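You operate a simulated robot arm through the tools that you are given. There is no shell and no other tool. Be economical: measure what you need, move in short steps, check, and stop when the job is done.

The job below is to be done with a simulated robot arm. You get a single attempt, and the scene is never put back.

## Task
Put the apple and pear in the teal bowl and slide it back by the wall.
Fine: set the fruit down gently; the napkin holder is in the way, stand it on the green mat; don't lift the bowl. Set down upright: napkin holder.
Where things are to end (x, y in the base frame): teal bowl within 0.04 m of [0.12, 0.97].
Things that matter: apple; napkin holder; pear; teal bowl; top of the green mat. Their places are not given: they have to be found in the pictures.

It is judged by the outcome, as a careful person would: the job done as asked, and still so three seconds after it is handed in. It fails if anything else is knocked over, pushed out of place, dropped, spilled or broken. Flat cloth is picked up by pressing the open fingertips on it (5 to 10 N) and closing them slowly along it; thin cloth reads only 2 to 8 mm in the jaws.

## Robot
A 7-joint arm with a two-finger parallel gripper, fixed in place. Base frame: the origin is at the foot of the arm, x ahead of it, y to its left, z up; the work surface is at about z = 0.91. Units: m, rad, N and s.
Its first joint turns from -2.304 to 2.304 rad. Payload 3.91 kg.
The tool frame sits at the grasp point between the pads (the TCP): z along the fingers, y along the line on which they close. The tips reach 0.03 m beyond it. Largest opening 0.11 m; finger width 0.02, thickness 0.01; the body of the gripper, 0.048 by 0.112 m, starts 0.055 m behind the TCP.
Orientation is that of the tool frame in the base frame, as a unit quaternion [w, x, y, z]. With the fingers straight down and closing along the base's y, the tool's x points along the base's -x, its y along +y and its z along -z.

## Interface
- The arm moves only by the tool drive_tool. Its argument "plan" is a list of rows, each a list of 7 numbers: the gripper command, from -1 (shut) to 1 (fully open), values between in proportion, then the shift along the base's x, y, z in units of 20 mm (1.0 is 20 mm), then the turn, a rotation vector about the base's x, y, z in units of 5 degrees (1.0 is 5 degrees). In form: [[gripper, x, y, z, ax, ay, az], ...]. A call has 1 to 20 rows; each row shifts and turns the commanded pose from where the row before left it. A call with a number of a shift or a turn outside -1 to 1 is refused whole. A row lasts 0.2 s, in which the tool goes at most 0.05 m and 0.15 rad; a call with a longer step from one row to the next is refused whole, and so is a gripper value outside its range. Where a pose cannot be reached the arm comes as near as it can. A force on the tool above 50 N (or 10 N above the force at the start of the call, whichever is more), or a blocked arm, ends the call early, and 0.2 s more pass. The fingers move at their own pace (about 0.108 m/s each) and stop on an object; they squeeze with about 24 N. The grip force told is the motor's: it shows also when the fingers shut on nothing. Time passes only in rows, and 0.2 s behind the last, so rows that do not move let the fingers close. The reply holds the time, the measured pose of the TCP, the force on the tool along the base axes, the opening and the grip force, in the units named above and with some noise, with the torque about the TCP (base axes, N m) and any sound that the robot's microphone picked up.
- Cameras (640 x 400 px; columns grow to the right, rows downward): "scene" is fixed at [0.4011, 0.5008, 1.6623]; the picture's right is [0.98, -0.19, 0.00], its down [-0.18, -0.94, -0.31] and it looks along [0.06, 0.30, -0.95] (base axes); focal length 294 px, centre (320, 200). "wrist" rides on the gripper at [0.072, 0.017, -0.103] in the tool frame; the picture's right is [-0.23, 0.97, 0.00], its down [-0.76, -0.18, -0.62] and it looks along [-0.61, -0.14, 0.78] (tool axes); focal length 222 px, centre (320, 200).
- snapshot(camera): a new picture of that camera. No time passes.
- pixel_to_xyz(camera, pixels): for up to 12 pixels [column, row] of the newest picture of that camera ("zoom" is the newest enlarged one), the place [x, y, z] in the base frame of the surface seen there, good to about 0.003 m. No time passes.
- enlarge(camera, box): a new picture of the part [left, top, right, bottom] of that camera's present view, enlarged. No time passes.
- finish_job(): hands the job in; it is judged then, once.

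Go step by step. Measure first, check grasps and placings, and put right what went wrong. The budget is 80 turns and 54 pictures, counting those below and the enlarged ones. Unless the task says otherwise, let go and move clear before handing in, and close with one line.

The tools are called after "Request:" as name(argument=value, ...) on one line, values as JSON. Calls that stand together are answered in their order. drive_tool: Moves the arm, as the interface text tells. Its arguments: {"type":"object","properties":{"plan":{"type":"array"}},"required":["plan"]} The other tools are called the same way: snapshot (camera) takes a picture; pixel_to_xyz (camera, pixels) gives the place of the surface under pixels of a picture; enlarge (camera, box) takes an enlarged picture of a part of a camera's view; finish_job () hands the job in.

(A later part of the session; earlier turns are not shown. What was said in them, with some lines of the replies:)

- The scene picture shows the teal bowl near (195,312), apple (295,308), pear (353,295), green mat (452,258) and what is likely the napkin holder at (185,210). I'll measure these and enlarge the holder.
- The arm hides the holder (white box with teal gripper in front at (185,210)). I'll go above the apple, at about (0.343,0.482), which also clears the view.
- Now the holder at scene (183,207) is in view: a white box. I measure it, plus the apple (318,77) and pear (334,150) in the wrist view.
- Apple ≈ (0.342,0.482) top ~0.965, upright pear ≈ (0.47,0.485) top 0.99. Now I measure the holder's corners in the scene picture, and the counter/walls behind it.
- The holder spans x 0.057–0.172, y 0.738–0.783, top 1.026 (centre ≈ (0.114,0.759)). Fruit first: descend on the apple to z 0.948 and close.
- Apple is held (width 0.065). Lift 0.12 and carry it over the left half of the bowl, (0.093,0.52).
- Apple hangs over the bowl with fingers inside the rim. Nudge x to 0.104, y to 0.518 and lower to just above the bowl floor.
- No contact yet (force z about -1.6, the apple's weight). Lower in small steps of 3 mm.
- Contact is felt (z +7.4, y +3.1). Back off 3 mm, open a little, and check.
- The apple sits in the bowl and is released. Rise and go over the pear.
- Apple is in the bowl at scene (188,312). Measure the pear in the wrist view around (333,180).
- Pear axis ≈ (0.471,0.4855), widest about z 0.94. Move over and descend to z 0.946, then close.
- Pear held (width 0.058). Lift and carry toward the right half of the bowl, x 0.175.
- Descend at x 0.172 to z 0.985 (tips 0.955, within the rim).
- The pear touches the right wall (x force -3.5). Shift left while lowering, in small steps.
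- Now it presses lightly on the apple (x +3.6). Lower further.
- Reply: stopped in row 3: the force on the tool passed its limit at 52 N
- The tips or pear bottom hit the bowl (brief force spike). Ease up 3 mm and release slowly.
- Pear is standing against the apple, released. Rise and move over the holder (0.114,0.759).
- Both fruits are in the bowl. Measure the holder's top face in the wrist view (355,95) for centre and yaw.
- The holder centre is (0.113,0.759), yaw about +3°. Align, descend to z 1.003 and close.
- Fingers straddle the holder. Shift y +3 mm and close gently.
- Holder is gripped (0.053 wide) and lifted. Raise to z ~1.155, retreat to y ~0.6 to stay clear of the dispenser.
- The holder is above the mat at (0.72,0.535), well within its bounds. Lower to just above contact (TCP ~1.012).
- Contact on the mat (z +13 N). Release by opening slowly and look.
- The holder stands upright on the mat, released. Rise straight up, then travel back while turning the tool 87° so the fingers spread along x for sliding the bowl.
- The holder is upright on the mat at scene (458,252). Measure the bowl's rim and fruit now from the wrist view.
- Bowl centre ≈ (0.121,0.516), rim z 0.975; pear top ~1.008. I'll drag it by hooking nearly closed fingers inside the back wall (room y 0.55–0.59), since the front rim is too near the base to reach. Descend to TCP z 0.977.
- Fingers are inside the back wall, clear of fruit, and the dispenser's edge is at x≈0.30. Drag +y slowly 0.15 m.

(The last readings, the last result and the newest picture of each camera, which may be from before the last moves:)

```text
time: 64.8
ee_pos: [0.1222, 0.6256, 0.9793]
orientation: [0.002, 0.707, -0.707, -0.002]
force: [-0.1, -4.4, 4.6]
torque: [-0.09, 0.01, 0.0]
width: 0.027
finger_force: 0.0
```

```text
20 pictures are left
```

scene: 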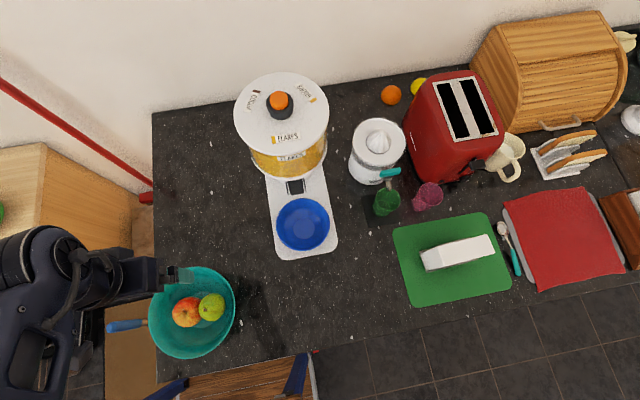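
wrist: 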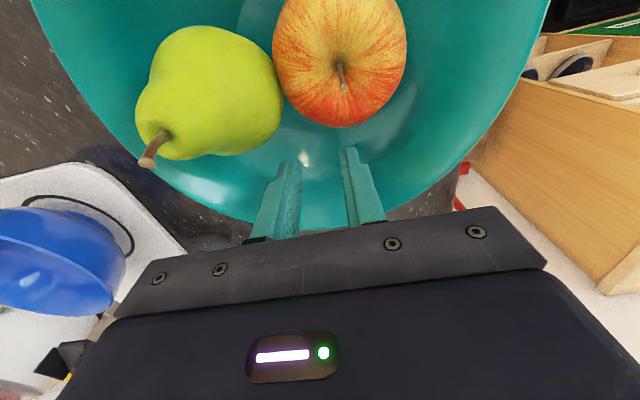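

The bowl follows steadily (4–5 N). Continue dragging.

Request:
drive_tool(plan=[[-0.5, 0, 0.4, 0, 0, 0, 0], [-0.5, 0, 0.5, 0, 0, 0, 0], [-0.5, 0, 0.5, 0, 0, 0, 0], [-0.5, 0, 0.5, 0, 0, 0, 0], [-0.5, 0, 0.5, 0, 0, 0, 0], [-0.5, 0, 0.5, 0, 0, 0, 0], [-0.5, 0, 0.5, 0, 0, 0, 0], [-0.5, 0, 0.5, 0, 0, 0, 0], [-0.5, 0, 0.5, 0, 0, 0, 0], [-0.5, 0, 0.5, 0, 0, 0, 0], [-0.5, 0, 0.5, 0, 0, 0, 0], [-0.5, 0, 0.4, 0, 0, 0, 0], [-0.5, 0, 0.2, 0, 0, 0, 0]])

Request:
snapshot(camera="scene")

Request:
snapshot(camera="wrist")

```text
time: 67.5
ee_pos: [0.1222, 0.7451, 0.98]
orientation: [0.001, 0.708, -0.706, -0.002]
force: [-0.5, -4.4, 5.0]
torque: [-0.07, 0.02, 0.03]
width: 0.0272
finger_force: 0.0
```

```text
19 pictures are left
```

scene: 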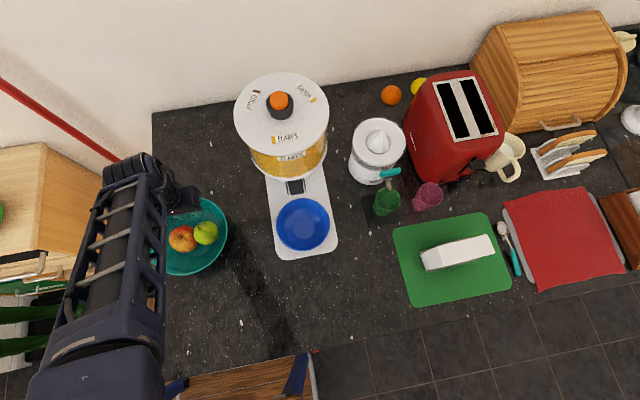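

```text
18 pictures are left
```

wrist: 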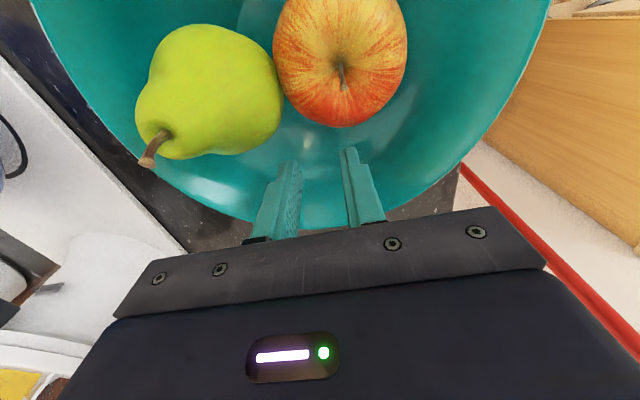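

Steady. Continue the drag to TCP y ≈0.93.

Request:
drive_tool(plan=[[-0.5, 0, 0.3, 0, 0, 0, 0], [-0.5, 0, 0.5, 0, 0, 0, 0], [-0.5, 0, 0.5, 0, 0, 0, 0], [-0.5, 0, 0.5, 0, 0, 0, 0], [-0.5, 0, 0.5, 0, 0, 0, 0], [-0.5, 0, 0.5, 0, 0, 0, 0], [-0.5, 0, 0.5, 0, 0, 0, 0], [-0.5, 0, 0.5, 0, 0, 0, 0], [-0.5, 0, 0.5, 0, 0, 0, 0], [-0.5, 0, 0.5, 0, 0, 0, 0], [-0.5, 0, 0.5, 0, 0, 0, 0], [-0.5, 0, 0.5, 0, 0, 0, 0], [-0.5, 0, 0.5, 0, 0, 0, 0], [-0.5, 0, 0.5, 0, 0, 0, 0], [-0.5, 0, 0.5, 0, 0, 0, 0], [-0.5, 0, 0.5, 0, 0, 0, 0], [-0.5, 0, 0.5, 0, 0, 0, 0], [-0.5, 0, 0.5, 0, 0, 0, 0], [-0.5, 0, 0.3, 0, 0, 0, 0]])

Request:
snapshot(camera="scene")

```text
time: 71.5
ee_pos: [0.1206, 0.9265, 0.9802]
orientation: [0.003, 0.709, -0.706, -0.002]
force: [-1.1, -5.4, 5.0]
torque: [-0.07, 0.09, -0.01]
width: 0.0267
finger_force: 0.0
```

```text
17 pictures are left
```

scene: 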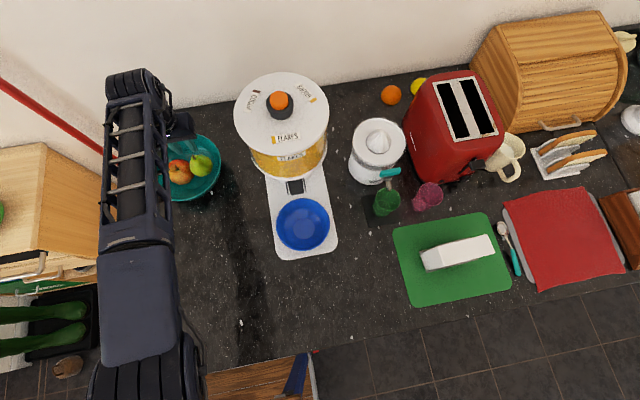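

The bowl reached about y 0.86. Back off the wall, rise clear and retreat to y ~0.70, opening the fingers for the cradle push.

Request:
drive_tool(plan=[[-0.5, 0, -0.4, 0, 0, 0, 0], [-0.5, 0, -0.1, 0.7, 0, 0, 0], [-0.5, 0, 0, 1, 0, 0, 0], [-0.5, 0, 0, 1, 0, 0, 0], [-0.5, 0, 0, 1, 0, 0, 0], [-0.5, 0, 0, 1, 0, 0, 0], [-0.5, 0, 0, 1, 0, 0, 0], [-0.5, 0, 0, 1, 0, 0, 0], [0, 0, -1, 0.5, 0, 0, 0], [0.5, 0, -1, 0, 0, 0, 0], [1, 0, -1, 0, 0, 0, 0], [1, 0, -1, 0, 0, 0, 0], [1, 0, -1, 0, 0, 0, 0], [1, 0, -1, 0, 0, 0, 0], [1, 0, -1, 0, 0, 0, 0], [1, 0, -1, 0, 0, 0, 0], [1, 0, -1, 0, 0, 0, 0], [1, 0, -1, 0, 0, 0, 0], [1, 0, -0.7, 0, 0, 0, 0], [1, 0, 0, 0, 0, 0, 0]])

Request:
snapshot(camera="wrist")

Request:
snapshot(camera="scene")

```text
time: 75.8
ee_pos: [0.1223, 0.7029, 1.1228]
orientation: [0.002, 0.708, -0.706, -0.001]
force: [-0.7, 0.3, -0.2]
torque: [0.02, -0.02, 0.01]
width: 0.1098
finger_force: 0.0
```

```text
16 pictures are left
```

wrist: 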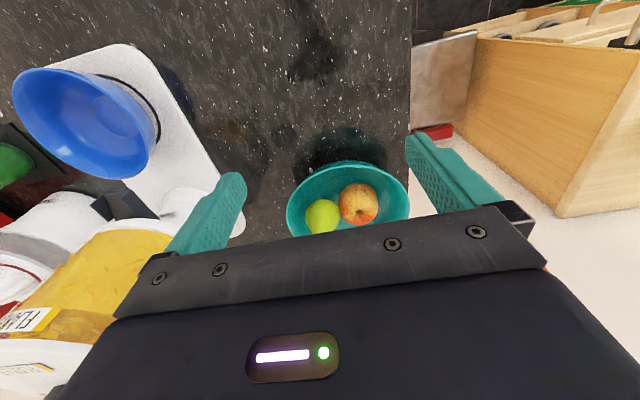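

```text
15 pictures are left
```

scene: 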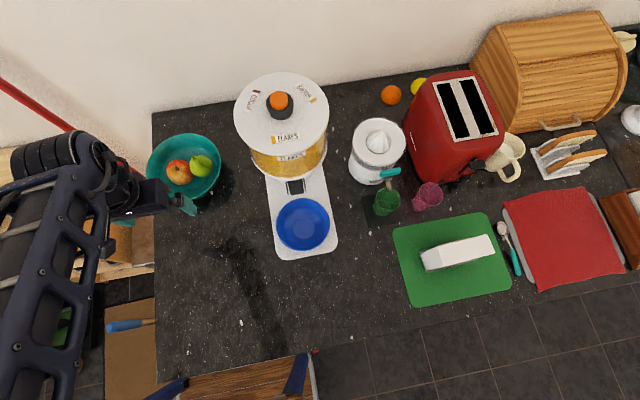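

Measure the bowl's rim in the scene view (centre ≈ (184,166)).

Request:
pixel_to_xyz(camera="scene", pixels=[[149, 172], [220, 160], [183, 135], [181, 198], [201, 165], [180, 172], [172, 108], [185, 108], [200, 108], [184, 90]])

Request:
enlarge(camera="scene", box=[120, 90, 264, 220])

```text
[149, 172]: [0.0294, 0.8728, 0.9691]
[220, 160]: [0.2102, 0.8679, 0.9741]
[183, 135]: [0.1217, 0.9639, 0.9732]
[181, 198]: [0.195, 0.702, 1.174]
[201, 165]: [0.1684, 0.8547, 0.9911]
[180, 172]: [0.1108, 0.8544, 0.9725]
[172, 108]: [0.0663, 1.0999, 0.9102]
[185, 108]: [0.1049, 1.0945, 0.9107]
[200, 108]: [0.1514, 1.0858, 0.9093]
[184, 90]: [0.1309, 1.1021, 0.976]
```

```text
3.08 times, centred on (192, 155) of scene
```

zoom: 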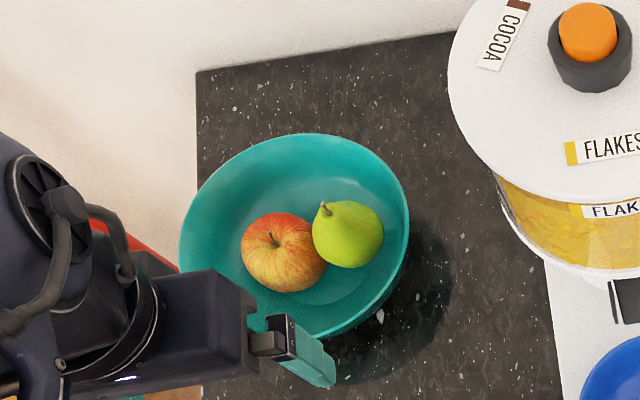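

Bowl centre is (0.121,0.872); it needs ~0.098 m more. Lower open fingers in front of it at y≈0.72, z 0.957, then check.

Request:
drive_tool(plan=[[1, 0, 0.5, -1, 0, 0, 0], [1, 0, 0, -1, 0, 0, 0], [1, 0, 0, -1, 0, 0, 0], [1, 0, 0, -1, 0, 0, 0], [1, 0, 0, -1, 0, 0, 0], [1, 0, 0, -1, 0, 0, 0], [1, 0, 0, -1, 0, 0, 0], [1, 0, 0, -1, 0, 0, 0], [1, 0, 0, -0.3, 0, 0, 0], [1, 0, 1, 0, 0, 0, 0], [1, 0, 0.7, 0, 0, 0, 0], [1, 0, 0, 0, 0, 0, 0]])

Request:
snapshot(camera="wrist")

```text
time: 78.3
ee_pos: [0.1217, 0.7492, 0.9571]
orientation: [0.002, 0.708, -0.707, -0.002]
force: [0.1, -0.1, -0.2]
torque: [-0.01, 0.02, 0.01]
width: 0.11
finger_force: 0.1
```

```text
13 pictures are left
```

wrist: 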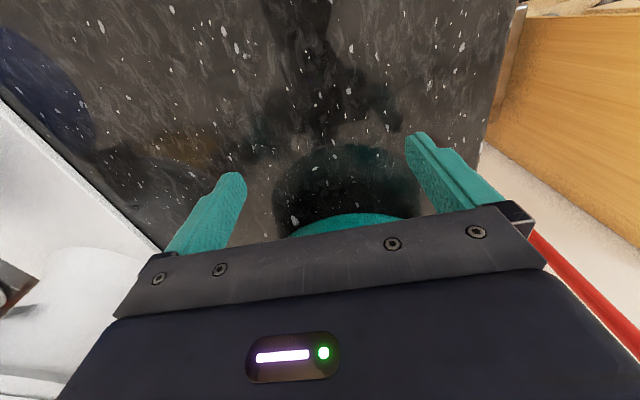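

The bowl lies centred between the open fingers. Push forward slowly, first to contact plus a bit.

Request:
drive_tool(plan=[[1, 0, 0.5, 0, 0, 0, 0], [1, 0, 0.5, 0, 0, 0, 0], [1, 0, 0.5, 0, 0, 0, 0], [1, 0, 0.4, 0, 0, 0, 0], [1, 0, 0.4, 0, 0, 0, 0], [1, 0, 0.4, 0, 0, 0, 0], [1, 0, 0.4, 0, 0, 0, 0], [1, 0, 0.4, 0, 0, 0, 0]])

Request:
snapshot(camera="scene")

```text
time: 80.2
ee_pos: [0.1207, 0.8153, 0.9584]
orientation: [0.003, 0.708, -0.706, -0.001]
force: [-0.2, -2.5, -1.4]
torque: [0.07, 0.03, -0.02]
width: 0.11
finger_force: 0.1
```

```text
12 pictures are left
```

scene: 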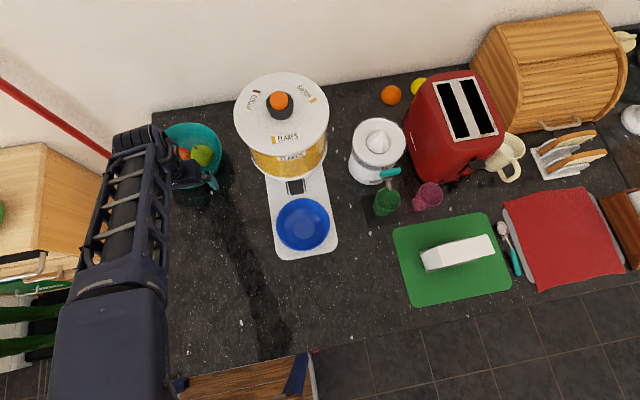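

The bowl moves at 2.5 N with fruit steady. Push on 0.068 m.

Request:
drive_tool(plan=[[1, 0, 0.3, 0, 0, 0, 0], [1, 0, 0.4, 0, 0, 0, 0], [1, 0, 0.4, 0, 0, 0, 0], [1, 0, 0.4, 0, 0, 0, 0], [1, 0, 0.4, 0, 0, 0, 0], [1, 0, 0.4, 0, 0, 0, 0], [1, 0, 0.4, 0, 0, 0, 0], [1, 0, 0.4, 0, 0, 0, 0], [1, 0, 0.3, 0, 0, 0, 0], [1, 0, 0.1, 0, 0, 0, 0]])

Request:
enlarge(camera="scene", box=[120, 90, 264, 220])

```text
time: 82.3
ee_pos: [0.1219, 0.8858, 0.957]
orientation: [0.002, 0.708, -0.706, -0.002]
force: [-0.7, -2.3, 1.3]
torque: [0.07, 0.01, 0.04]
width: 0.11
finger_force: 0.1
```

```text
3.08 times, centred on (192, 155) of scene
```

zoom: 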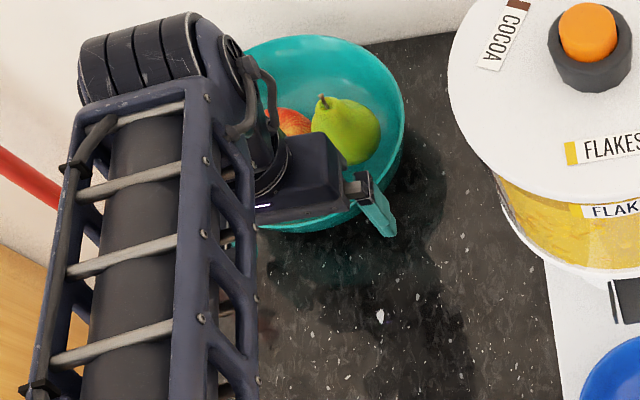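

The bowl should be at about y 0.97. Back off, rise, and verify with a clear view.

Request:
drive_tool(plan=[[1, 0, -0.5, 0, 0, 0, 0], [1, 0, -1, 0, 0, 0, 0], [1, 0, -1, 0, 0, 0, 0], [1, 0, -1, 0, 0, 0, 0], [1, 0, -1, 0, 0, 0, 0], [1, 0, -1, 0, 0, 0, 0], [1, 0, -1, 1, 0, 0, 0], [1, 0, -1, 1, 0, 0, 0], [1, 0, -1, 1, 0, 0, 0], [1, 0, -1, 1, 0, 0, 0], [1, 0, -1, 1, 0, 0, 0], [1, 0, -1, 1, 0, 0, 0], [1, 0, -1, 1, 0, 0, 0], [1, 0, -1, 1, 0, 0, 0], [1, 0, -1, 0.5, 0, 0, 0]])

Request:
snapshot(camera="scene")

Request:
pixel_to_xyz(camera="scene", pixels=[[152, 141], [221, 129], [186, 103], [185, 165], [200, 132], [181, 138]])

```text
time: 85.5
ee_pos: [0.1197, 0.597, 1.1283]
orientation: [0.003, 0.708, -0.706, -0.001]
force: [1.2, 0.5, -0.6]
torque: [-0.04, 0.03, 0.0]
width: 0.1099
finger_force: 0.1
```

```text
10 pictures are left
```

scene: 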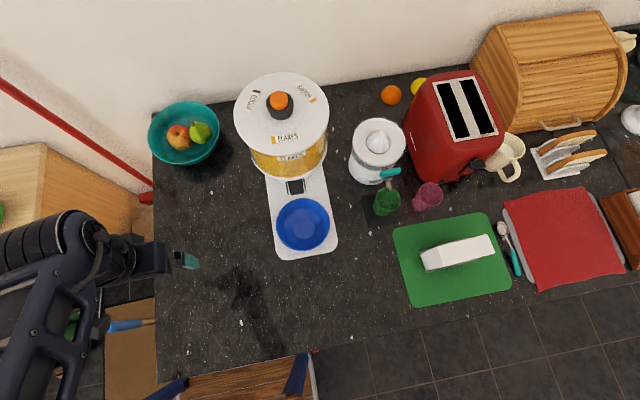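

```text
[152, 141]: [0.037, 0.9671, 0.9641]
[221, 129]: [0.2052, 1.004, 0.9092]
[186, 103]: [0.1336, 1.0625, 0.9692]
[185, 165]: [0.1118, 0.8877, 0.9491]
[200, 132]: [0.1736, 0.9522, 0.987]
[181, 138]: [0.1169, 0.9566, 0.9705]
```

The rim runs y ≈0.88–1.06 and starts at x ≈0.03, so the bowl centre is about (0.12,0.97) with apple and pear inside. The holder stands on the mat at scene (458,252), and the arm is clear, so I hand in.

Request:
finish_job()

```text
The job is handed in.
```

The apple and pear are in the teal bowl, which I slid without lifting to about (0.12, 0.97) by the wall; the napkin holder stands upright on the green mat, though lowering the pear briefly hit the bowl at about 52 N with no visible harm.
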